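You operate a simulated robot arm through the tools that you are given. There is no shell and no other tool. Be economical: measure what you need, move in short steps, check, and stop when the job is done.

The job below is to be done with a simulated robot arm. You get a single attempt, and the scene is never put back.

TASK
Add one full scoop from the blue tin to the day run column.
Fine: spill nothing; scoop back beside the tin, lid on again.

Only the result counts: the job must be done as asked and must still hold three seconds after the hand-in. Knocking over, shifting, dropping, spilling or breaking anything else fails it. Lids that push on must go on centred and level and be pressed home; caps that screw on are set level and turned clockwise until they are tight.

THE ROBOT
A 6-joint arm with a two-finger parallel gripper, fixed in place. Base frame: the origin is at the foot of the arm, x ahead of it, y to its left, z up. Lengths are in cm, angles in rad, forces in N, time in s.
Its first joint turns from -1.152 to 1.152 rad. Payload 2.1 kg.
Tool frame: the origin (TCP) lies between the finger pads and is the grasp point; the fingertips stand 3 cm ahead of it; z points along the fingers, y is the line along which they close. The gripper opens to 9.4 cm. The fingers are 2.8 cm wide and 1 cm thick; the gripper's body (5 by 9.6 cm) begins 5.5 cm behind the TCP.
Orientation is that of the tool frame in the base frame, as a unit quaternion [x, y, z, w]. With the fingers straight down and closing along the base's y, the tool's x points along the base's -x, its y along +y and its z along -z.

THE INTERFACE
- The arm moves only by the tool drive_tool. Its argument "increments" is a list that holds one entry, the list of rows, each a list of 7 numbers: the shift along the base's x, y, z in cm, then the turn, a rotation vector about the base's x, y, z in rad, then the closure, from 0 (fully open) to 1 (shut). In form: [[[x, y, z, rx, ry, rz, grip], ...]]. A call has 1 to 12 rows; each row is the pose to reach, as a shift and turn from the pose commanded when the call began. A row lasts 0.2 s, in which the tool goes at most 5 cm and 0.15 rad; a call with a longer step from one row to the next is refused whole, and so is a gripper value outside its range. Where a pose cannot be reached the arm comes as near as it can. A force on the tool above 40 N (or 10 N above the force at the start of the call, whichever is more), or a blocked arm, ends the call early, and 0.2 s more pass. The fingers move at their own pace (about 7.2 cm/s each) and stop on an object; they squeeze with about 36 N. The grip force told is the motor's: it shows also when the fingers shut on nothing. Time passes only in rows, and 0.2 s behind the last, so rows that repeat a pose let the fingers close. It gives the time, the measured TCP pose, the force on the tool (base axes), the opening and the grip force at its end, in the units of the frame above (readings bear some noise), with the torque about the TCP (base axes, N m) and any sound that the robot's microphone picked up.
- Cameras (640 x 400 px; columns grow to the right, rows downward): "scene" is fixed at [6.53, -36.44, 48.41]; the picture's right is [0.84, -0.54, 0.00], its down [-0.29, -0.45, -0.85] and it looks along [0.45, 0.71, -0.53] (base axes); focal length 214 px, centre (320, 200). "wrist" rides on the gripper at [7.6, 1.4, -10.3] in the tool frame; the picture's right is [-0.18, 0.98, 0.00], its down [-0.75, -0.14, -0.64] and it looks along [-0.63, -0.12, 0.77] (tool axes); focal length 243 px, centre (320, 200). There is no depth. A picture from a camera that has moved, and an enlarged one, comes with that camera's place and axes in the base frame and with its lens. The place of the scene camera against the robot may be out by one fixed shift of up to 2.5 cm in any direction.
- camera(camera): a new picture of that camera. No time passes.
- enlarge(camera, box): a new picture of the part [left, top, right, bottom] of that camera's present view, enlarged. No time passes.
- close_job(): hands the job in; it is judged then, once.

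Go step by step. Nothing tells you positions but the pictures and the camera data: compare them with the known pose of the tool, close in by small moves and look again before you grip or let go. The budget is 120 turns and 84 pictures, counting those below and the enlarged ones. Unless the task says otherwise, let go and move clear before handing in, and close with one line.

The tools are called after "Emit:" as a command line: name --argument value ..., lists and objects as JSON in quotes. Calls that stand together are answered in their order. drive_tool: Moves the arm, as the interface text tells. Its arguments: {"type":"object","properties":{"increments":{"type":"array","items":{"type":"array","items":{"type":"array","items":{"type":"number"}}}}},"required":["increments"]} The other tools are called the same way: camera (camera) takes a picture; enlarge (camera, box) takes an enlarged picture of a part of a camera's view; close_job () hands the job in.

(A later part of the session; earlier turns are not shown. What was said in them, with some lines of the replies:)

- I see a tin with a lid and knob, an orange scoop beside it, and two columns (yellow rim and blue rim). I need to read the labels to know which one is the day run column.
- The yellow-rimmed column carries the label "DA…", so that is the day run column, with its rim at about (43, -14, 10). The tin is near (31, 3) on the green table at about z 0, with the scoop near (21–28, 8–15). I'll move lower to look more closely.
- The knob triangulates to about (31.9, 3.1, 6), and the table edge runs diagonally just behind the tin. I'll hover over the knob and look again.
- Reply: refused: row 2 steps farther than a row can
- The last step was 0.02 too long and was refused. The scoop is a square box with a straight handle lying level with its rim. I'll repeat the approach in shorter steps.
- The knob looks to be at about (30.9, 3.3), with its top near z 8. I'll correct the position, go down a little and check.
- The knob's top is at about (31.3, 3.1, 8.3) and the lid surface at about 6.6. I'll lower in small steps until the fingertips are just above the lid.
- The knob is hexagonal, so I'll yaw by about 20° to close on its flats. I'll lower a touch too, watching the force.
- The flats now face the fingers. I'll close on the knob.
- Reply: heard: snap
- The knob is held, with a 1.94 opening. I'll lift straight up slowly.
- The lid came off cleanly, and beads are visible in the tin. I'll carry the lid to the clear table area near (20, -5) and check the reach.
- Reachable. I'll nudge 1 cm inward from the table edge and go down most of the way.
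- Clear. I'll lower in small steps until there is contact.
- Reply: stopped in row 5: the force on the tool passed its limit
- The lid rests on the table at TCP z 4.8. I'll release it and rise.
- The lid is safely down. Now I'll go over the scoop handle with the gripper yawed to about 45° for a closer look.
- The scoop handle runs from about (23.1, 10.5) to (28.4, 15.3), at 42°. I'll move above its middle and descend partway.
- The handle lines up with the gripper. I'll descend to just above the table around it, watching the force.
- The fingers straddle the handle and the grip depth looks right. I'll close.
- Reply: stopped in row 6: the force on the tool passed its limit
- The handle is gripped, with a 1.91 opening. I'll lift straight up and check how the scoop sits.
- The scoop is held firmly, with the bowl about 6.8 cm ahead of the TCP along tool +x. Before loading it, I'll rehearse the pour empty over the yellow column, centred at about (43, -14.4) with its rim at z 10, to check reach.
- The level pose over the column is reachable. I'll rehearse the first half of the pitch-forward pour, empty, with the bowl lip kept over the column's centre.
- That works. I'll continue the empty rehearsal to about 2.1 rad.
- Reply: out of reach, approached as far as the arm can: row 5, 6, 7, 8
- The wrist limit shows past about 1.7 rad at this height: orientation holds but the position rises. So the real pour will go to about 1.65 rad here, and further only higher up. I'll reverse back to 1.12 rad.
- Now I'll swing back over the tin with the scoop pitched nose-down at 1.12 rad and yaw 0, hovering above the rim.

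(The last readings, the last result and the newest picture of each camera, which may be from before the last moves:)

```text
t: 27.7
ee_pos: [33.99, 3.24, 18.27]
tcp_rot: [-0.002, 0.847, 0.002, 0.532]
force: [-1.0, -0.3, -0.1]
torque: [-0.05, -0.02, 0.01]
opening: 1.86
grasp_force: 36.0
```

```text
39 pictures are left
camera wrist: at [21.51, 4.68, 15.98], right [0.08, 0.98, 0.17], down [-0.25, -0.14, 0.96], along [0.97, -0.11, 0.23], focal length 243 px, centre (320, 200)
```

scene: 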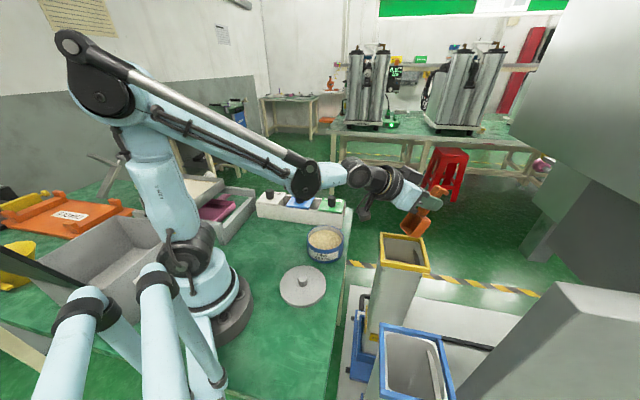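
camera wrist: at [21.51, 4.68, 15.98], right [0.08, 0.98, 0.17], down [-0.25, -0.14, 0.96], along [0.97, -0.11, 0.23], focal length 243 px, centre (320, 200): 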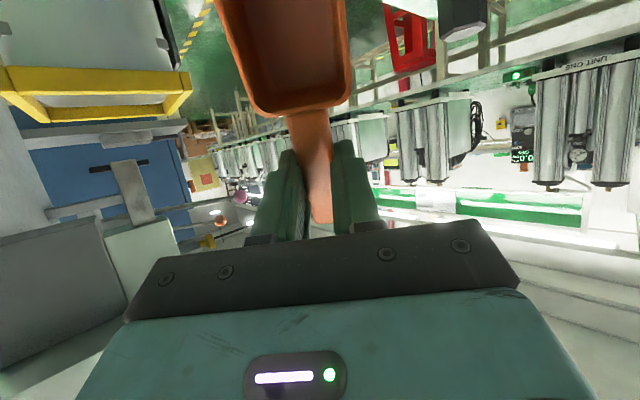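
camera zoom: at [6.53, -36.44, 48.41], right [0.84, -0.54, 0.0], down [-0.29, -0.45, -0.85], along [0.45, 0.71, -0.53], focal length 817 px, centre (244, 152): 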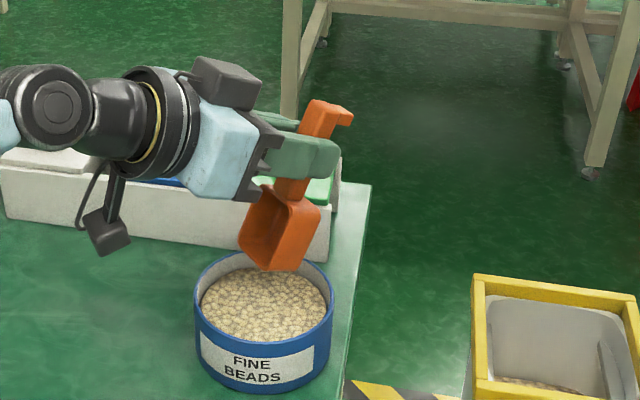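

I'll descend so the lip just reaches the beads and check clearances inside the tin.

Emit:
drive_tool --increments '[[[-0.1, -0.1, -2, 0, 0, 0, 1], [-0.1, -0.1, -3.5, 0, 0, 0, 1], [-0.1, -0.1, -4.5, 0, 0, 0, 1]]]'

Emit:
enlarge --camera "scene" --box '[285, 190, 375, 265]'

```text
t: 28.5
ee_pos: [34.03, 3.21, 13.98]
tcp_rot: [-0.002, 0.847, 0.002, 0.531]
force: [0.5, -0.3, -0.5]
torque: [0.01, 0.01, 0.0]
opening: 1.87
grasp_force: 36.1
```

```text
5.33 times, centred on (330, 228) of scene
camera zoom: at [6.53, -36.44, 48.41], right [0.84, -0.54, 0.0], down [-0.29, -0.45, -0.85], along [0.45, 0.71, -0.53], focal length 1144 px, centre (267, 53)
```

zoom: 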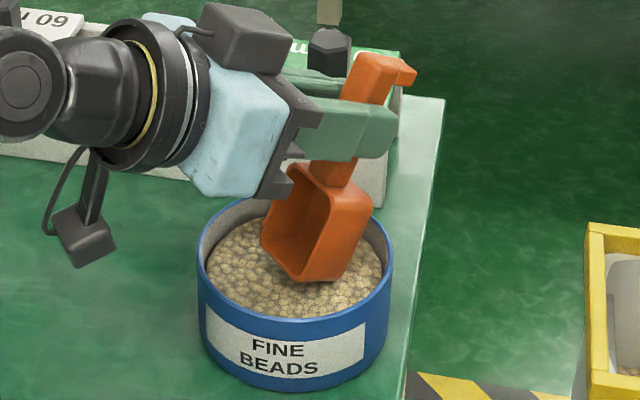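

It fits. I'll push into the beads, shifting slightly away from the near wall.

Emit:
drive_tool --increments '[[[-0.3, -0.05, -0.6, 0, 0, 0, 1], [-0.6, -0.05, -1.2, 0, 0, 0, 1], [-0.7, -0.05, -1.8, 0, 0, 0, 1], [-0.7, -0.05, -2.4, 0, 0, 0, 1], [-0.7, -0.05, -2.9, 0, 0, 0, 1]]]'

Emit:
enlarge --camera "scene" --box '[285, 190, 375, 265]'

```text
t: 29.7
ee_pos: [34.13, 3.24, 13.21]
tcp_rot: [-0.001, 0.847, 0.001, 0.532]
force: [-0.4, 0.6, -0.2]
torque: [-0.02, 0.03, -0.03]
opening: 1.89
grasp_force: 35.7
out of reach, approached as far as the arm can: row 2, 3, 4, 5
```

```text
5.33 times, centred on (330, 228) of scene
camera zoom: at [6.53, -36.44, 48.41], right [0.84, -0.54, 0.0], down [-0.29, -0.45, -0.85], along [0.45, 0.71, -0.53], focal length 1144 px, centre (267, 53)
```

zoom: 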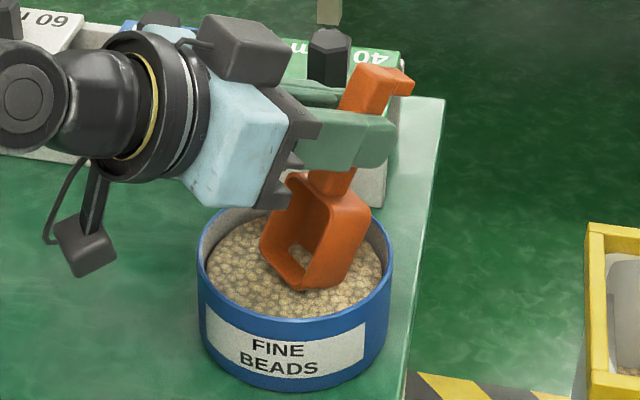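

The reach limit shows again: this pitch is too steep this low. I'll ease the pitch to 0.75 rad about the bowl and then push down.

Emit:
drive_tool --increments '[[[0.6, -0.05, -0.4, 0, 0.125, 0, 1], [1.2, -0.05, -0.85, 0, 0.25, 0, 1], [1.8, -0.08, -1.3, 0, 0.37, 0, 1], [1.8, -0.08, -2.0, 0, 0.37, 0, 1], [1.8, -0.08, -2.6, 0, 0.37, 0, 1]]]'

Emit:
enlarge --camera "scene" --box '[285, 190, 375, 265]'

```text
t: 30.9
ee_pos: [35.05, 3.03, 10.49]
tcp_rot: [-0.001, 0.93, 0.002, 0.366]
force: [0.2, 0.9, 0.1]
torque: [0.02, 0.02, 0.03]
opening: 1.88
grasp_force: 36.3
```

```text
5.33 times, centred on (330, 228) of scene
camera zoom: at [6.53, -36.44, 48.41], right [0.84, -0.54, 0.0], down [-0.29, -0.45, -0.85], along [0.45, 0.71, -0.53], focal length 1144 px, centre (267, 53)
```

zoom: 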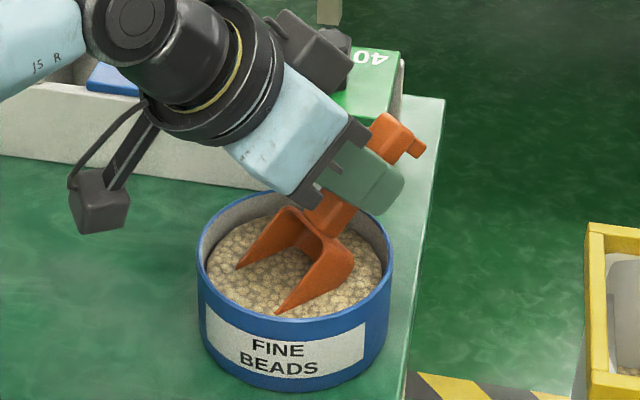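

The bowl is filling. I'll push deeper, then sweep forward under the beads toward the far wall.

Emit:
drive_tool --increments '[[[0.4, 0.05, -0.4, 0, 0, 0, 1], [0.5, 0.05, -0.85, 0, 0, 0, 1], [0.1, 0.05, -0.85, 0, 0, 0, 1], [-0.3, 0.05, -0.85, 0, 0, 0, 1], [-0.7, 0.05, -0.85, 0, 0, 0, 1], [-1.2, 0.05, -0.85, 0, 0, 0, 1]]]'

Emit:
enlarge --camera "scene" --box '[285, 190, 375, 265]'

```text
t: 32.3
ee_pos: [33.89, 3.23, 9.63]
tcp_rot: [-0.001, 0.93, 0.002, 0.367]
force: [8.9, 1.2, 11.3]
torque: [-0.01, -0.13, 0.03]
opening: 1.9
grasp_force: 35.7
```

```text
5.33 times, centred on (330, 228) of scene
camera zoom: at [6.53, -36.44, 48.41], right [0.84, -0.54, 0.0], down [-0.29, -0.45, -0.85], along [0.45, 0.71, -0.53], focal length 1144 px, centre (267, 53)
```

zoom: 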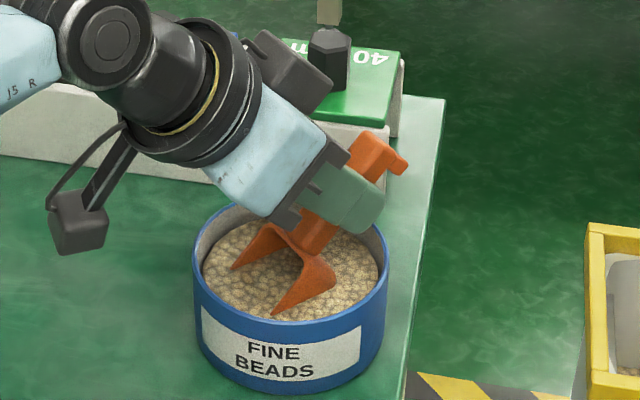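

The lip touched the tin's inner wall and floor, and the tin seems to have moved 2–3 mm. I'll back off a little, level out with the lip rising clear, then lift vertically.

Emit:
drive_tool --increments '[[[0.4, 0, 0.25, 0, 0, 0, 1], [1.05, 0, 0.25, 0, 0.1, 0, 1], [1.63, 0, 0.25, 0, 0.2, 0, 1], [2.14, 0, 0.25, 0, 0.3, 0, 1], [2.57, 0, 0.25, 0, 0.4, 0, 1], [2.91, 0, 0.25, 0, 0.5, 0, 1], [3.16, 0, 0.25, 0, 0.6, 0, 1], [3.32, 0, 0.25, 0, 0.7, 0, 1], [3.36, 0, 0.3, 0, 0.75, 0, 1], [3.36, 0, 0.3, 0, 0.75, 0, 1]]]'

Emit:
enlarge --camera "scene" --box '[285, 190, 375, 265]'

Emit:
camera --camera "wrist"

```text
t: 34.5
ee_pos: [37.22, 3.28, 9.92]
tcp_rot: [-0.001, 1.0, 0.002, 0.0]
force: [-0.7, -0.1, -0.5]
torque: [0.0, 0.02, -0.01]
opening: 1.87
grasp_force: 36.5
```

```text
5.33 times, centred on (330, 228) of scene
camera zoom: at [6.53, -36.44, 48.41], right [0.84, -0.54, 0.0], down [-0.29, -0.45, -0.85], along [0.45, 0.71, -0.53], focal length 1144 px, centre (267, 53)
```

zoom: 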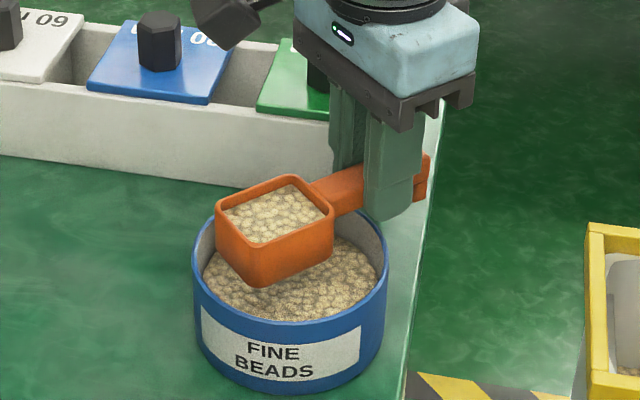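

```text
33 pictures are left
camera wrist: at [29.46, 4.64, 20.26], right [0.18, 0.98, 0.0], down [0.75, -0.14, 0.64], along [0.63, -0.11, -0.77], focal length 243 px, centre (320, 200)
```

wrist: 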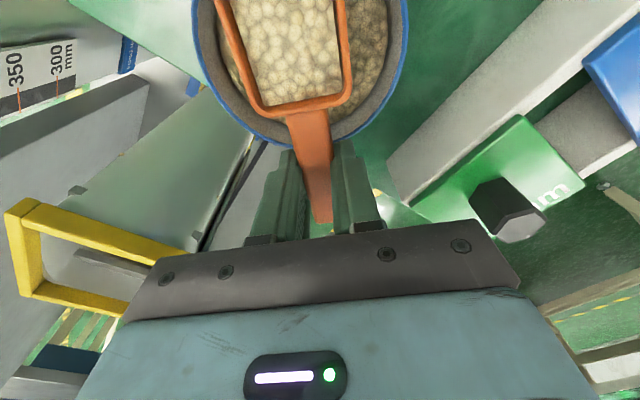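

A nice load. I'll check how full it is before leaving the tin.

Emit:
enlarge --camera "scene" --box '[310, 210, 345, 245]'

Emit:
enlarge --camera "wrist" --box '[190, 0, 410, 150]'

```text
11.43 times, centred on (328, 228) of scene
camera zoom: at [6.53, -36.44, 48.41], right [0.84, -0.54, 0.0], down [-0.29, -0.45, -0.85], along [0.45, 0.71, -0.53], focal length 2451 px, centre (234, -114)
```

zoom: 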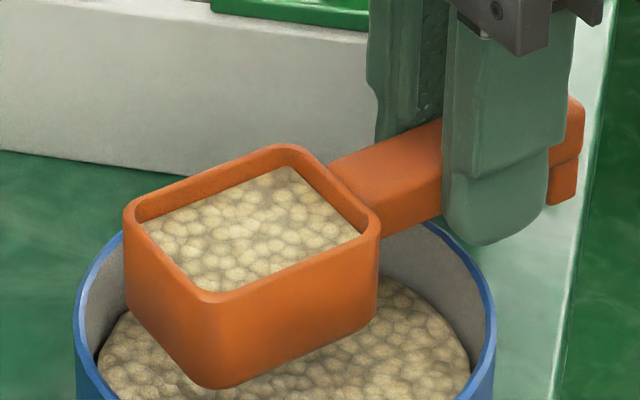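

```text
2.67 times, centred on (300, 75) of wrist
camera zoom: at [29.46, 4.64, 20.26], right [0.18, 0.98, 0.0], down [0.75, -0.14, 0.64], along [0.63, -0.11, -0.77], focal length 647 px, centre (373, 533)
```

zoom: 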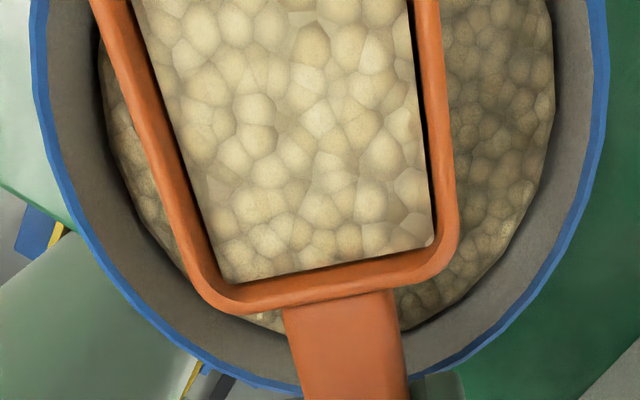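

The scoop looks full, level with just under its rim. I'll lift it gently straight up.

Emit:
drive_tool --increments '[[[0, 0, 0.7, 0, 0, 0, 1], [0, 0, 2, 0, 0, 0, 1], [0, 0, 3.5, 0, 0, 0, 1], [0, 0, 5, 0, 0, 0, 1], [0, 0, 6.5, 0, 0, 0, 1], [0, 0, 8, 0, 0, 0, 1], [0, 0, 9.2, 0, 0, 0, 1], [0, 0, 10, 0, 0, 0, 1], [0, 0, 10, 0, 0, 0, 1]]]'

Emit:
drive_tool --increments '[[[0.6, -1, 0, 0, 0, -0.016, 1], [1.8, -3, 0, 0, 0, -0.05, 1], [3.3, -5.4, 0, 0, 0, -0.09, 1], [4.8, -7.8, 0, 0, 0, -0.13, 1], [6.3, -10.2, 0, 0, 0, -0.17, 1], [7.8, -12.6, 0, 0, 0, -0.21, 1], [9.3, -15, 0, 0, 0, -0.25, 1], [10.6, -17.2, 0, 0, 0, -0.285, 1], [11.6, -18.8, 0, 0, 0, -0.31, 1], [12.1, -19.6, 0, 0, 0, -0.322, 1], [12.25, -19.9, 0, 0, 0, -0.325, 1], [12.25, -19.9, 0, 0, 0, -0.325, 1]]]'

Emit:
enlarge --camera "scene" --box '[340, 180, 470, 290]'

Emit:
camera --camera "wrist"

```text
t: 36.5
ee_pos: [37.23, 3.12, 19.86]
tcp_rot: [-0.001, 1.0, 0.002, 0.001]
force: [0.2, 0.1, -0.1]
torque: [0.0, 0.0, -0.03]
opening: 1.88
grasp_force: 36.6
```

```text
t: 39.1
ee_pos: [49.36, -16.76, 19.98]
tcp_rot: [0.162, 0.987, 0.002, 0.001]
force: [-0.9, -0.7, -1.0]
torque: [-0.03, -0.03, -0.01]
opening: 1.87
grasp_force: 36.0
```

```text
3.64 times, centred on (405, 235) of scene
camera zoom: at [6.53, -36.44, 48.41], right [0.84, -0.54, 0.0], down [-0.29, -0.45, -0.85], along [0.45, 0.71, -0.53], focal length 780 px, centre (11, 73)
```

zoom: 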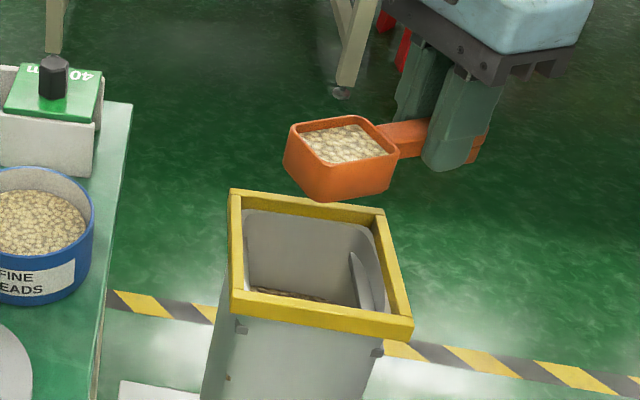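

```text
29 pictures are left
camera wrist: at [42.62, -13.05, 30.43], right [0.49, 0.87, 0.0], down [0.67, -0.38, 0.64], along [0.56, -0.31, -0.77], focal length 243 px, centre (320, 200)
```

wrist: 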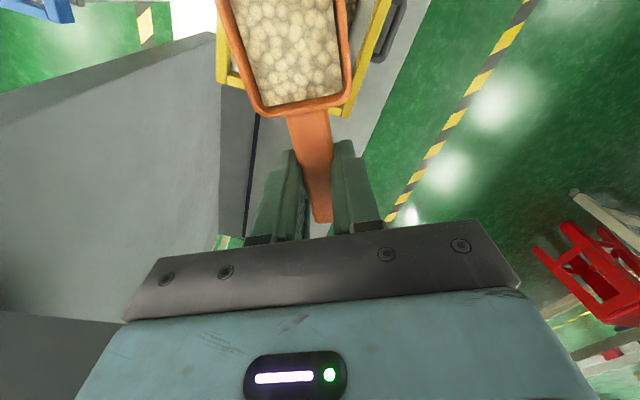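

The bowl projects right over the column's centre, so I'll begin the slow pour.

Emit:
drive_tool --increments '[[[0.2, -0.07, 0.4, -0.022, -0.066, 0, 1], [0.41, -0.14, 0.8, -0.0447, -0.1327, 0, 1], [0.52, -0.17, 1.19, -0.067, -0.199, 0, 1], [0.62, -0.21, 1.57, -0.0893, -0.2654, 0, 1], [0.65, -0.22, 1.93, -0.1116, -0.332, 0, 1], [0.67, -0.23, 2.28, -0.134, -0.398, 0, 1], [0.63, -0.21, 2.59, -0.1563, -0.4645, 0, 1], [0.59, -0.2, 2.89, -0.1786, -0.531, 0, 1], [0.43, -0.14, 3.15, -0.201, -0.597, 0, 1], [0.26, -0.09, 3.4, -0.2233, -0.6636, 0, 1], [-0.2, 0.07, 3.6, -0.2457, -0.73, 0, 1], [-0.67, 0.23, 3.78, -0.268, -0.796, 0, 1]]]'

Emit:
enlarge --camera "scene" --box '[340, 160, 470, 290]'

```text
t: 41.7
ee_pos: [48.73, -16.55, 23.58]
tcp_rot: [0.146, 0.901, -0.064, 0.404]
force: [0.1, 0.0, -0.4]
torque: [0.01, 0.01, 0.0]
opening: 1.87
grasp_force: 36.4
```

```text
3.08 times, centred on (405, 225) of scene
camera zoom: at [6.53, -36.44, 48.41], right [0.84, -0.54, 0.0], down [-0.29, -0.45, -0.85], along [0.45, 0.71, -0.53], focal length 660 px, centre (58, 123)
```

zoom: 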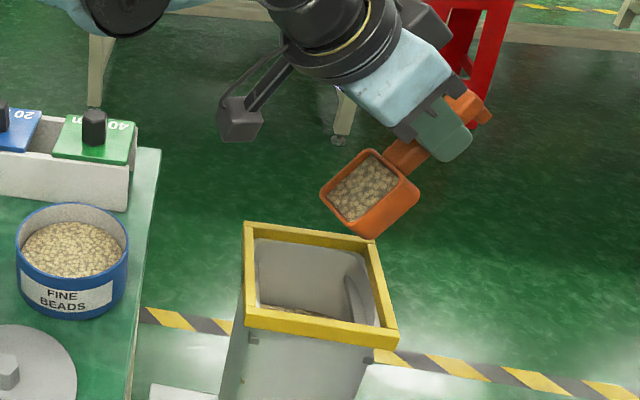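

Nothing has slid out yet at 0.84 rad. I'll continue the pitch slowly with the lip held over the centre and lowered slightly.

Emit:
drive_tool --increments '[[[-0.5, 0.17, 0, -0.0223, -0.0664, 0, 1], [-1.03, 0.35, -0.07, -0.0447, -0.1327, 0, 1], [-1.58, 0.53, -0.16, -0.067, -0.199, 0, 1], [-2.16, 0.73, -0.29, -0.0893, -0.2654, 0, 1], [-2.75, 0.93, -0.47, -0.1116, -0.332, 0, 1], [-3.35, 1.13, -0.29, -0.134, -0.398, 0, 1], [-3.96, 1.33, -0.15, -0.1563, -0.4645, 0, 1], [-4.58, 1.54, -0.06, -0.1786, -0.531, 0, 1]]]'

Emit:
enlarge --camera "scene" --box '[340, 160, 470, 290]'

```text
t: 43.5
ee_pos: [44.09, -15.17, 23.68]
tcp_rot: [0.122, 0.754, -0.103, 0.637]
force: [-0.5, -0.1, -0.5]
torque: [-0.02, 0.0, 0.0]
opening: 1.88
grasp_force: 35.7
```

```text
3.08 times, centred on (405, 225) of scene
camera zoom: at [6.53, -36.44, 48.41], right [0.84, -0.54, 0.0], down [-0.29, -0.45, -0.85], along [0.45, 0.71, -0.53], focal length 660 px, centre (58, 123)
```

zoom: 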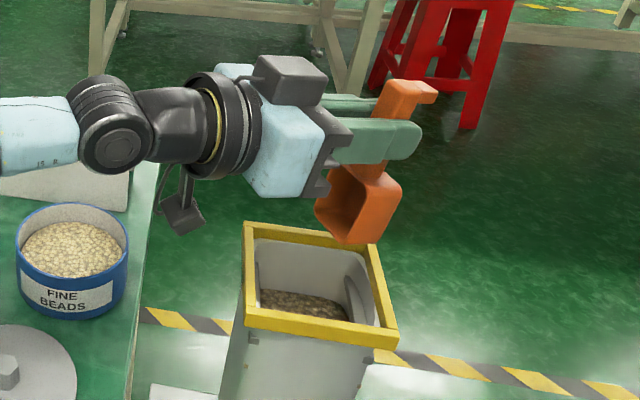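

The beads have gone into the column and its level is visibly higher. I'll check the bowl's interior and the column.

Emit:
camera --camera "wrist"

Emit:
enlarge --camera "scene" --box '[370, 200, 440, 270]'

```text
26 pictures are left
camera wrist: at [33.78, -10.04, 18.01], right [0.34, 0.92, 0.18], down [-0.53, 0.03, 0.85], along [0.78, -0.38, 0.49], focal length 243 px, centre (320, 200)
```

wrist: 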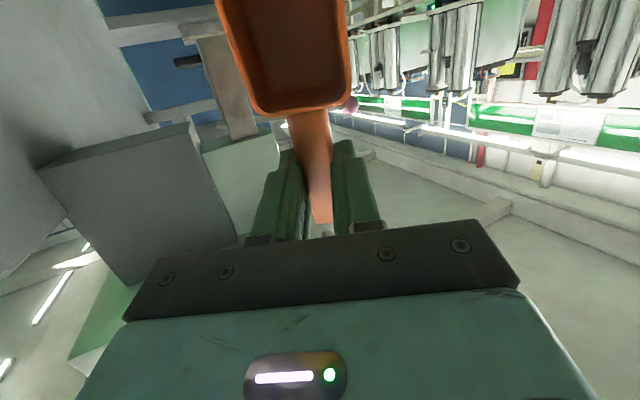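

```text
5.71 times, centred on (405, 235) of scene
camera zoom: at [6.53, -36.44, 48.41], right [0.84, -0.54, 0.0], down [-0.29, -0.45, -0.85], along [0.45, 0.71, -0.53], focal length 1226 px, centre (-166, 0)
```

zoom: 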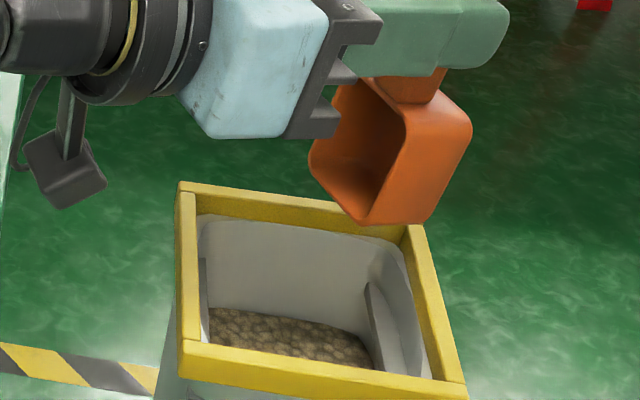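

The bowl looks empty. I'll tip slightly further to shed anything left in the front corner, then start reversing.

Emit:
drive_tool --increments '[[[-0.63, 0.21, 0.35, -0.0223, -0.0664, 0, 1], [-1.25, 0.42, 0.65, -0.0447, -0.1327, 0, 1], [-1.87, 0.63, 0.9, -0.067, -0.199, 0, 1], [-1.87, 0.63, 0.9, -0.067, -0.199, 0, 1], [-1.25, 0.42, 0.65, -0.0447, -0.1327, 0, 1], [0, 0, 0.4, 0, 0, 0, 1], [1.23, -0.41, 0.78, 0.0447, 0.1327, 0, 1], [2.42, -0.81, 1.37, 0.0893, 0.2654, 0, 1], [3.55, -1.19, 0.8, 0.134, 0.398, 0, 1], [4.58, -1.54, 0.06, 0.1786, 0.531, 0, 1]]]'

Emit:
camera --camera "wrist"

```text
t: 45.7
ee_pos: [48.76, -16.5, 23.89]
tcp_rot: [0.147, 0.902, -0.065, 0.401]
force: [0.4, -0.4, -1.3]
torque: [0.01, -0.01, -0.01]
opening: 1.9
grasp_force: 35.9
out of reach, approached as far as the arm can: row 3, 5
```

```text
24 pictures are left
camera wrist: at [37.08, -11.08, 25.15], right [0.43, 0.89, 0.14], down [-0.02, -0.14, 0.99], along [0.9, -0.43, -0.04], focal length 243 px, centre (320, 200)
```

wrist: 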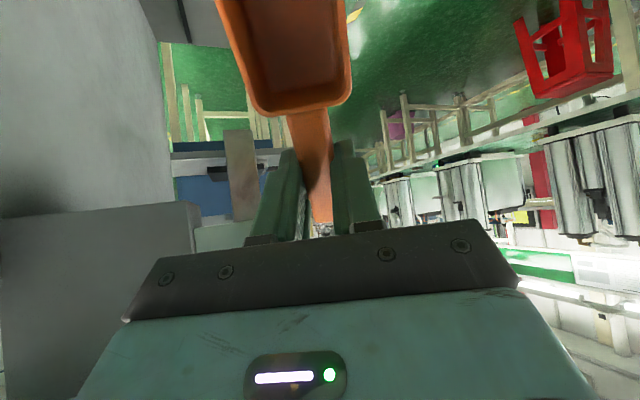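

The scoop is clean. I'll level it while staying high.

Emit:
drive_tool --increments '[[[0.2, -0.05, 0, 0.0447, 0.1327, 0, 1], [0.3, -0.1, 0, 0.0893, 0.2654, 0, 1], [0.4, -0.1, 0, 0.134, 0.398, 0, 1], [0.4, -0.1, -0.5, 0.1786, 0.531, 0, 1], [0.4, -0.1, -1, 0.2233, 0.6636, 0, 1], [0.4, -0.1, -1.5, 0.264, 0.784, 0, 1], [0.4, -0.1, -1.5, 0.264, 0.784, 0, 1]]]'

```text
t: 47.3
ee_pos: [49.28, -16.63, 22.2]
tcp_rot: [0.16, 0.987, 0.002, 0.006]
force: [0.5, -0.7, -0.8]
torque: [-0.03, -0.05, -0.01]
opening: 1.88
grasp_force: 36.0
```

Now back above the scoop's original place with its original yaw.

Emit:
drive_tool --increments '[[[-2.33, 2.97, 0, 0, 0, 0.1063, 1], [-4.66, 5.95, 0, 0, 0, 0.2126, 1], [-6.98, 8.92, 0, 0, 0, 0.319, 1], [-9.31, 11.89, 0, 0, 0, 0.425, 1], [-11.64, 14.87, 0, 0, 0, 0.5315, 1], [-13.97, 17.84, 0, 0, 0, 0.638, 1], [-16.3, 20.81, -2, 0, 0, 0.744, 1], [-18.62, 23.78, -4, 0, 0, 0.85, 1], [-20.95, 26.76, -6, 0, 0, 0.9567, 1], [-23.28, 29.73, -8.2, 0, 0, 1.063, 1], [-23.28, 29.73, -8.2, 0, 0, 1.063, 1]]]'

Emit:
enlarge --camera "scene" --box '[240, 170, 360, 260]'

```text
t: 49.7
ee_pos: [26.15, 12.98, 13.81]
tcp_rot: [-0.362, 0.932, 0.004, 0.006]
force: [0.3, 0.5, 0.4]
torque: [0.01, -0.03, -0.01]
opening: 1.85
grasp_force: 36.4
```

```text
4.44 times, centred on (300, 215) of scene
camera zoom: at [6.53, -36.44, 48.41], right [0.84, -0.54, 0.0], down [-0.29, -0.45, -0.85], along [0.45, 0.71, -0.53], focal length 953 px, centre (409, 133)
```

zoom: 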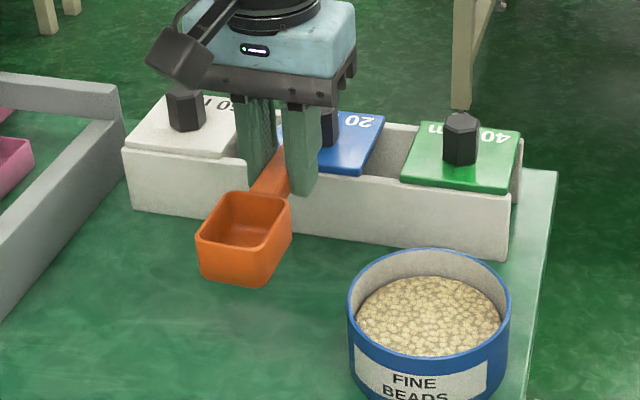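

The scoop sits just as when I lifted it. I'll descend to near the table, then slowly to contact.

Emit:
drive_tool --increments '[[[-0.1, 0.1, -3.5, -0.008, 0.009, 0, 1], [-0.1, 0.1, -7, -0.008, 0.009, 0, 1], [-0.1, 0.1, -9, -0.008, 0.009, 0, 1], [-0.1, 0.1, -9.6, -0.008, 0.009, 0, 1], [-0.1, 0.1, -9.9, -0.008, 0.009, 0, 1], [-0.1, 0.1, -10.1, -0.008, 0.009, 0, 1], [-0.1, 0.1, -10.2, -0.008, 0.009, 0, 1]]]'

Emit:
enlarge --camera "scene" --box '[260, 200, 350, 265]'

```text
t: 51.3
ee_pos: [25.76, 13.24, 3.81]
tcp_rot: [-0.361, 0.933, 0.002, 0.0]
force: [0.6, -3.3, 29.5]
torque: [-0.15, -0.03, -0.01]
opening: 1.84
grasp_force: 35.5
```

```text
6.15 times, centred on (305, 232) of scene
camera zoom: at [6.53, -36.44, 48.41], right [0.84, -0.54, 0.0], down [-0.29, -0.45, -0.85], along [0.45, 0.71, -0.53], focal length 1320 px, centre (412, 0)
```

zoom: 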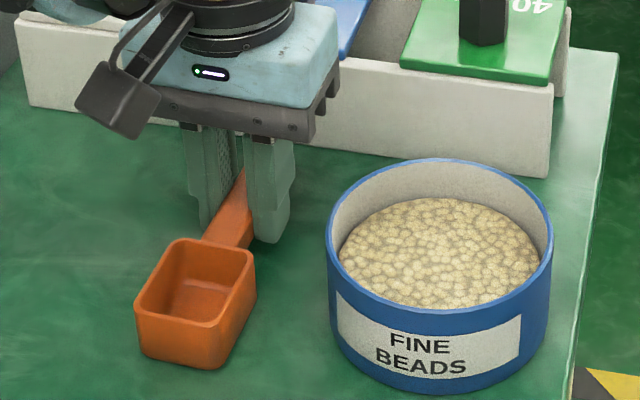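

The scoop is pressed on the table. I'll relieve the pressure slightly, open and rise.

Emit:
drive_tool --increments '[[[0, 0, 0.1, 0, 0, 0, 1], [0, 0, 0.15, 0, 0, 0, 0.6], [0, 0, 0.15, 0, 0, 0, 0.45], [0, 0, 0.15, 0, 0, 0, 0.35], [0, 0, 0.15, 0, 0, 0, 0.35], [0, 0, 2, 0, 0, 0, 0.35], [0, 0, 5, 0, 0, 0, 0.35], [0, 0, 9, 0, 0, 0, 0.35], [0, 0, 11, 0, 0, 0, 0.3]]]'

Emit:
camera --camera "scene"

```text
t: 53.3
ee_pos: [25.85, 13.09, 14.76]
tcp_rot: [-0.36, 0.933, 0.002, -0.001]
force: [-0.6, -0.3, 0.7]
torque: [0.0, -0.01, 0.0]
opening: 6.57
grasp_force: 0.1
```

```text
21 pictures are left
```

scene: 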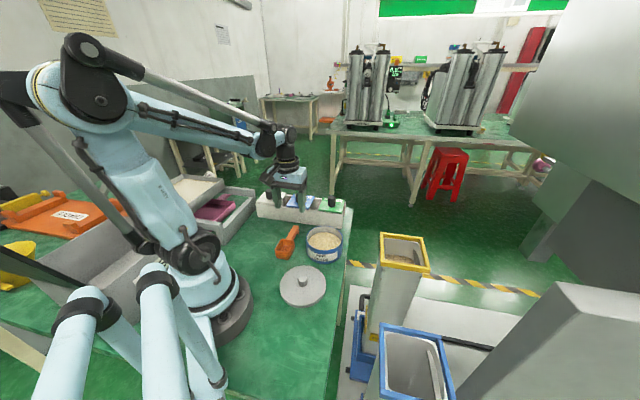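

The scoop is back in place. Now I'll go over the lid knob at (19.5, -4.5) with the same yaw as before.

Emit:
drive_tool --increments '[[[-1.2, -3.4, 0, 0, 0, -0.08, 0.3], [-2.4, -6.8, 0, 0, 0, -0.16, 0.3], [-3.6, -10.2, 0, 0, 0, -0.24, 0.3], [-4.9, -13.8, 0, 0, 0, -0.32, 0.3], [-6.3, -17.57, -1.5, 0, 0, -0.385, 0.3], [-6.3, -17.57, -4.8, 0, 0, -0.385, 0.3], [-6.3, -17.57, -4.8, 0, 0, -0.385, 0.3]]]'

Emit:
camera --camera "wrist"

```text
t: 54.9
ee_pos: [19.49, -4.44, 10.05]
tcp_rot: [-0.176, 0.984, 0.002, 0.0]
force: [-0.3, 0.4, 0.6]
torque: [-0.02, 0.02, 0.02]
opening: 6.58
grasp_force: 0.0
```

```text
20 pictures are left
camera wrist: at [11.87, -5.77, 20.41], right [-0.17, 0.99, 0.0], down [0.76, 0.13, 0.64], along [0.63, 0.11, -0.77], focal length 243 px, centre (320, 200)
```

wrist: 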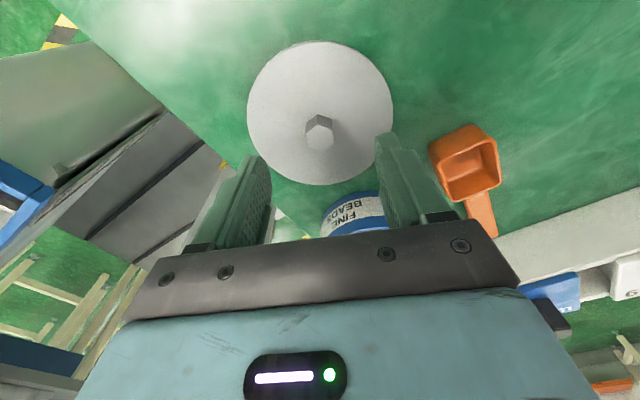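

The knob is centred as expected. I'll descend to the release height and grip.

Emit:
drive_tool --increments '[[[0, 0, -2, 0, 0, 0, 0.3], [0, 0, -4, 0, 0, 0, 0.3], [0, 0, -4.8, 0, 0, 0, 0.3], [0, 0, -5.2, 0, 0, 0, 0.3], [0, 0, -5.2, 0, 0, 0, 0.6], [0, 0, -5.2, 0, 0, 0, 0.9], [0, 0, -5.2, 0, 0, 0, 1], [0, 0, -5.2, 0, 0, 0, 1], [0, 0, -5.2, 0, 0, 0, 1]]]'

Emit:
enlarge --camera "wrist" --box '[200, 60, 440, 230]'

```text
t: 56.9
ee_pos: [19.46, -4.12, 4.75]
tcp_rot: [-0.176, 0.984, 0.002, 0.0]
force: [-0.2, 0.2, 0.0]
torque: [-0.03, -0.02, -0.03]
opening: 1.92
grasp_force: 35.7
```

```text
2.35 times, centred on (320, 145) of wrist
camera zoom: at [11.88, -5.51, 15.18], right [-0.17, 0.99, 0.0], down [0.76, 0.13, 0.64], along [0.63, 0.11, -0.77], focal length 571 px, centre (320, 329)
```

zoom: 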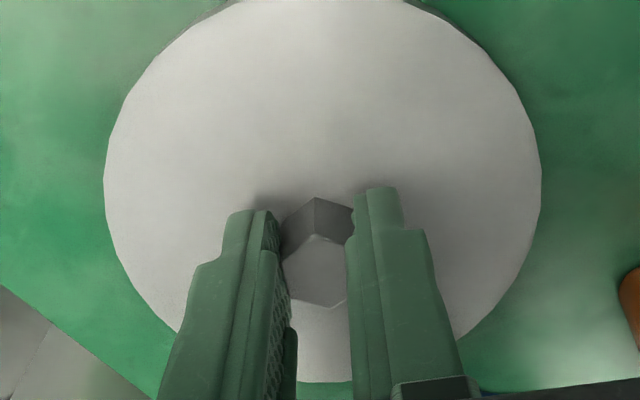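

The lid is held as before. The pictures put the tin about 0.3 cm toward -x from where it was, so I'll aim for (31.1, 3.16). First I'll lift and carry the lid over.

Emit:
drive_tool --increments '[[[0, 0, 1, 0, 0, 0, 1], [0, 0, 4, 0, 0, 0, 1], [0, 0, 8, 0, 0, 0, 1], [0, 0, 10.5, 0, 0, 0, 1], [3, 1.9, 10.5, 0, 0, 0, 1], [6, 3.8, 10.5, 0, 0, 0, 1], [9, 5.7, 10.5, 0, 0, 0, 1], [11.64, 7.28, 10.5, 0, 0, 0, 1], [11.64, 7.28, 8, 0, 0, 0, 1], [11.64, 7.28, 8, 0, 0, 0, 1]]]'

Emit:
enlarge --camera "scene" --box '[285, 190, 375, 265]'

Emit:
camera --camera "wrist"

```text
t: 59.1
ee_pos: [31.32, 3.08, 12.69]
tcp_rot: [-0.177, 0.984, 0.002, 0.0]
force: [0.2, 0.5, -0.5]
torque: [-0.03, 0.02, 0.02]
opening: 1.91
grasp_force: 35.7
```

```text
5.33 times, centred on (330, 228) of scene
camera zoom: at [6.53, -36.44, 48.41], right [0.84, -0.54, 0.0], down [-0.29, -0.45, -0.85], along [0.45, 0.71, -0.53], focal length 1144 px, centre (267, 53)
```

zoom: 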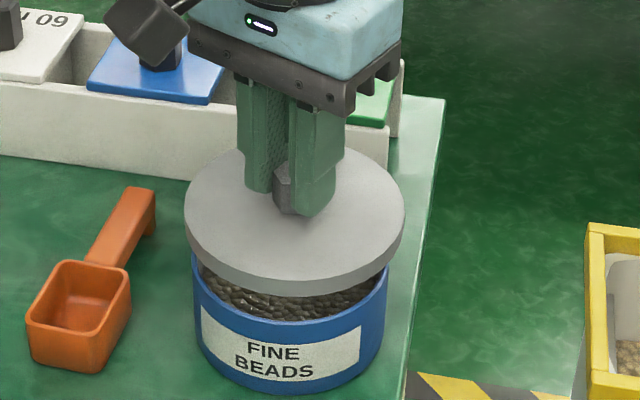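

```text
17 pictures are left
camera wrist: at [23.72, 1.71, 23.09], right [-0.17, 0.99, 0.0], down [0.76, 0.13, 0.64], along [0.63, 0.11, -0.77], focal length 243 px, centre (320, 200)
```

wrist: 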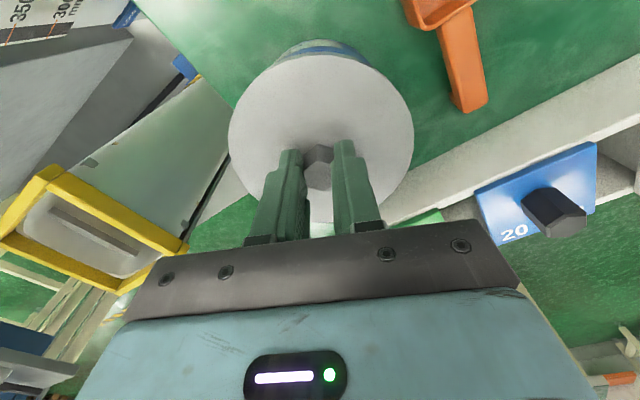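

The lid sits about 0.2 cm too far toward +x relative to the tin. I'll correct that and lower to just above the rim to compare again.

Emit:
drive_tool --increments '[[[-0.2, 0.03, -1, 0, 0, 0, 1], [-0.2, 0.03, -2, 0, 0, 0, 1], [-0.2, 0.03, -2.2, 0, 0, 0, 1]]]'

Emit:
enlarge --camera "scene" --box '[295, 210, 350, 265]'

Emit:
enlarge --camera "wrist" --box '[220, 20, 420, 150]'

```text
t: 59.9
ee_pos: [30.9, 2.88, 10.51]
tcp_rot: [-0.176, 0.984, 0.002, 0.001]
force: [-0.4, -0.8, -0.1]
torque: [0.02, -0.01, 0.0]
opening: 1.92
grasp_force: 35.4
```

```text
7.27 times, centred on (322, 238) of scene
camera zoom: at [6.53, -36.44, 48.41], right [0.84, -0.54, 0.0], down [-0.29, -0.45, -0.85], along [0.45, 0.71, -0.53], focal length 1560 px, centre (302, -73)
```

zoom: 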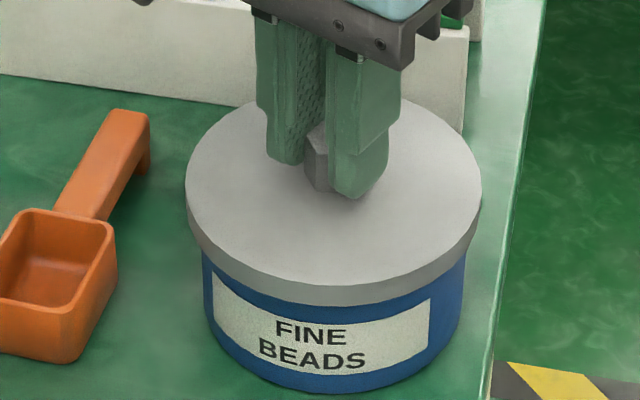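

```text
3.08 times, centred on (320, 85) of wrist
camera zoom: at [23.39, 1.61, 20.94], right [-0.17, 0.99, 0.0], down [0.76, 0.13, 0.64], along [0.63, 0.11, -0.77], focal length 746 px, centre (320, 554)
```

zoom: 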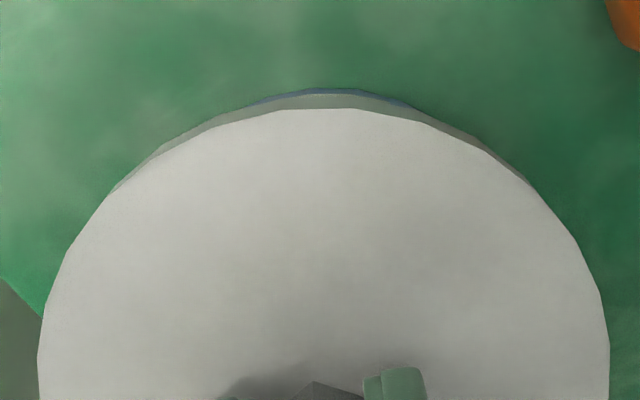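

The lid looks centred on the tin side to side. By the averaged readings it's about 0.1 cm short toward the far side, so I'll nudge that and lower gently until it meets the rim.

Emit:
drive_tool --increments '[[[0.1, 0.12, -0.2, 0, 0, 0, 1], [0.1, 0.12, -0.4, 0, 0, 0, 1], [0.1, 0.12, -0.6, 0, 0, 0, 1], [0.1, 0.12, -0.8, 0, 0, 0, 1], [0.1, 0.12, -0.9, 0, 0, 0, 1]]]'

Emit:
enlarge --camera "scene" --box '[295, 210, 350, 265]'

```text
t: 61.1
ee_pos: [31.06, 3.06, 9.61]
tcp_rot: [-0.177, 0.984, 0.002, 0.0]
force: [0.0, 0.1, -0.7]
torque: [-0.01, 0.01, 0.02]
opening: 1.93
grasp_force: 36.0
```

```text
7.27 times, centred on (322, 238) of scene
camera zoom: at [6.53, -36.44, 48.41], right [0.84, -0.54, 0.0], down [-0.29, -0.45, -0.85], along [0.45, 0.71, -0.53], focal length 1560 px, centre (302, -73)
```

zoom: 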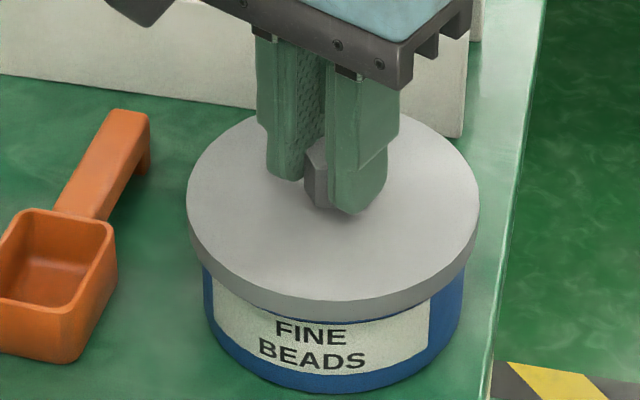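

No contact force yet. I'll keep pressing down in small steps.

Emit:
drive_tool --increments '[[[0, 0, -0.1, 0, 0, 0, 1], [0, 0, -0.2, 0, 0, 0, 1], [0, 0, -0.3, 0, 0, 0, 1], [0, 0, -0.4, 0, 0, 0, 1], [0, 0, -0.5, 0, 0, 0, 1]]]'

Emit:
enlarge --camera "scene" --box '[295, 210, 350, 265]'

```text
t: 61.9
ee_pos: [31.13, 3.19, 9.56]
tcp_rot: [-0.176, 0.984, 0.002, 0.003]
force: [-0.5, 0.6, 7.8]
torque: [-0.03, -0.03, -0.03]
opening: 1.93
grasp_force: 35.5
heard: snap
stopped in row 3: the force on the tool passed its limit (the readings are from after the stop); the commanded pose is now the measured one
```

```text
7.27 times, centred on (322, 238) of scene
camera zoom: at [6.53, -36.44, 48.41], right [0.84, -0.54, 0.0], down [-0.29, -0.45, -0.85], along [0.45, 0.71, -0.53], focal length 1560 px, centre (302, -73)
```

zoom: 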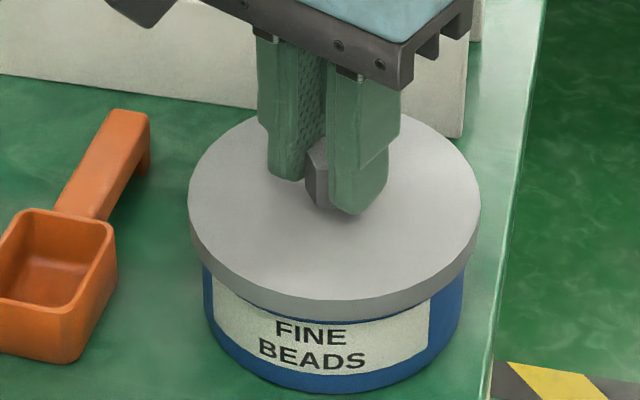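

A snap: the lid has seated at the original height. I'll press once more to confirm it's home.

Emit:
drive_tool --increments '[[[0, 0, -0.08, 0, 0, 0, 1], [0, 0, -0.16, 0, 0, 0, 1], [0, 0, -0.24, 0, 0, 0, 1]]]'

```text
t: 62.3
ee_pos: [31.13, 3.06, 9.49]
tcp_rot: [-0.176, 0.984, 0.002, 0.0]
force: [-0.9, -0.4, 8.6]
torque: [0.05, -0.12, -0.01]
opening: 1.9
grasp_force: 35.4
stopped in row 2: the force on the tool passed its limit (the readings are from after the stop); the commanded pose is now the measured one
```

It's firm at z 9.49, the same as originally. I'll release evenly and rise.

Emit:
drive_tool --increments '[[[0, 0, 0, 0, 0, 0, 0.75], [0, 0, 0, 0, 0, 0, 0.6], [0, 0, 0, 0, 0, 0, 0.5], [0, 0, 0, 0, 0, 0, 0.4], [0, 0, 1, 0, 0, 0, 0.4], [0, 0, 3, 0, 0, 0, 0.4], [0, 0, 6, 0, 0, 0, 0.4], [0, 0, 6, 0, 0, 0, 0.4]]]'

Emit:
enlarge --camera "scene" --box '[285, 200, 360, 265]'

Emit:
camera --camera "wrist"

```text
t: 64.1
ee_pos: [31.2, 2.87, 15.54]
tcp_rot: [-0.177, 0.984, 0.002, 0.0]
force: [0.2, 0.7, -0.2]
torque: [-0.01, -0.03, 0.01]
opening: 5.63
grasp_force: 0.1
```

```text
6.15 times, centred on (322, 232) of scene
camera zoom: at [6.53, -36.44, 48.41], right [0.84, -0.54, 0.0], down [-0.29, -0.45, -0.85], along [0.45, 0.71, -0.53], focal length 1320 px, centre (305, 0)
```

zoom: 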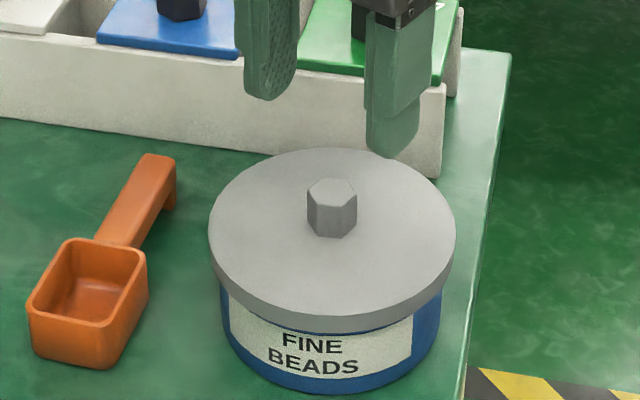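

```text
11 pictures are left
camera wrist: at [23.51, 1.59, 25.95], right [-0.17, 0.99, 0.0], down [0.76, 0.13, 0.64], along [0.63, 0.11, -0.77], focal length 243 px, centre (320, 200)
```

wrist: 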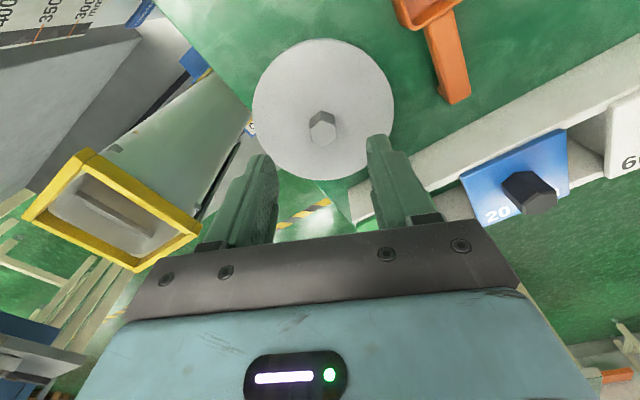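

The lid is on, level and centred. I'll retreat upward and do one last look around for stray beads.

Emit:
drive_tool --increments '[[[-1, 1, 4, 0, 0, 0, 0.3], [-2, 2, 8, 0, 0, 0, 0.3], [-3, 3, 12, 0, 0, 0, 0.3], [-3, 3, 15, 0, 0, 0, 0.3]]]'

Emit:
enlarge --camera "scene" --box '[240, 200, 480, 360]'

```text
t: 65.1
ee_pos: [28.27, 6.16, 30.96]
tcp_rot: [-0.176, 0.984, 0.002, 0.0]
force: [0.3, -0.4, 0.2]
torque: [-0.03, 0.01, 0.02]
opening: 6.55
grasp_force: 0.0
```

```text
2.50 times, centred on (360, 280) of scene
camera zoom: at [6.53, -36.44, 48.41], right [0.84, -0.54, 0.0], down [-0.29, -0.45, -0.85], along [0.45, 0.71, -0.53], focal length 536 px, centre (220, 0)
```

zoom: 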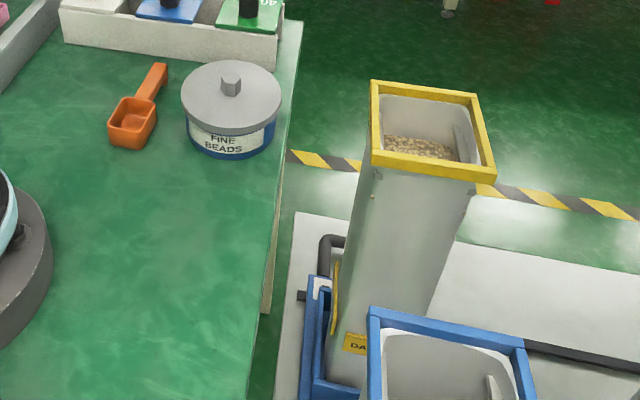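

No beads are visible outside the tin and column, the column's level has risen, the scoop is beside the tin and the lid is seated. Handing in.

Emit:
close_job

```text
The job is handed in.
```

I added one full scoop of beads from the blue tin to the yellow-rimmed column. Its label is partly hidden, and I took the visible "DA…" to mean day run. The scoop is back beside the tin, the lid snapped on level, and no spilled beads show in the last picture. The scoop touched the tin's inside wall while digging and slid the tin about 3 mm, and I left it there.
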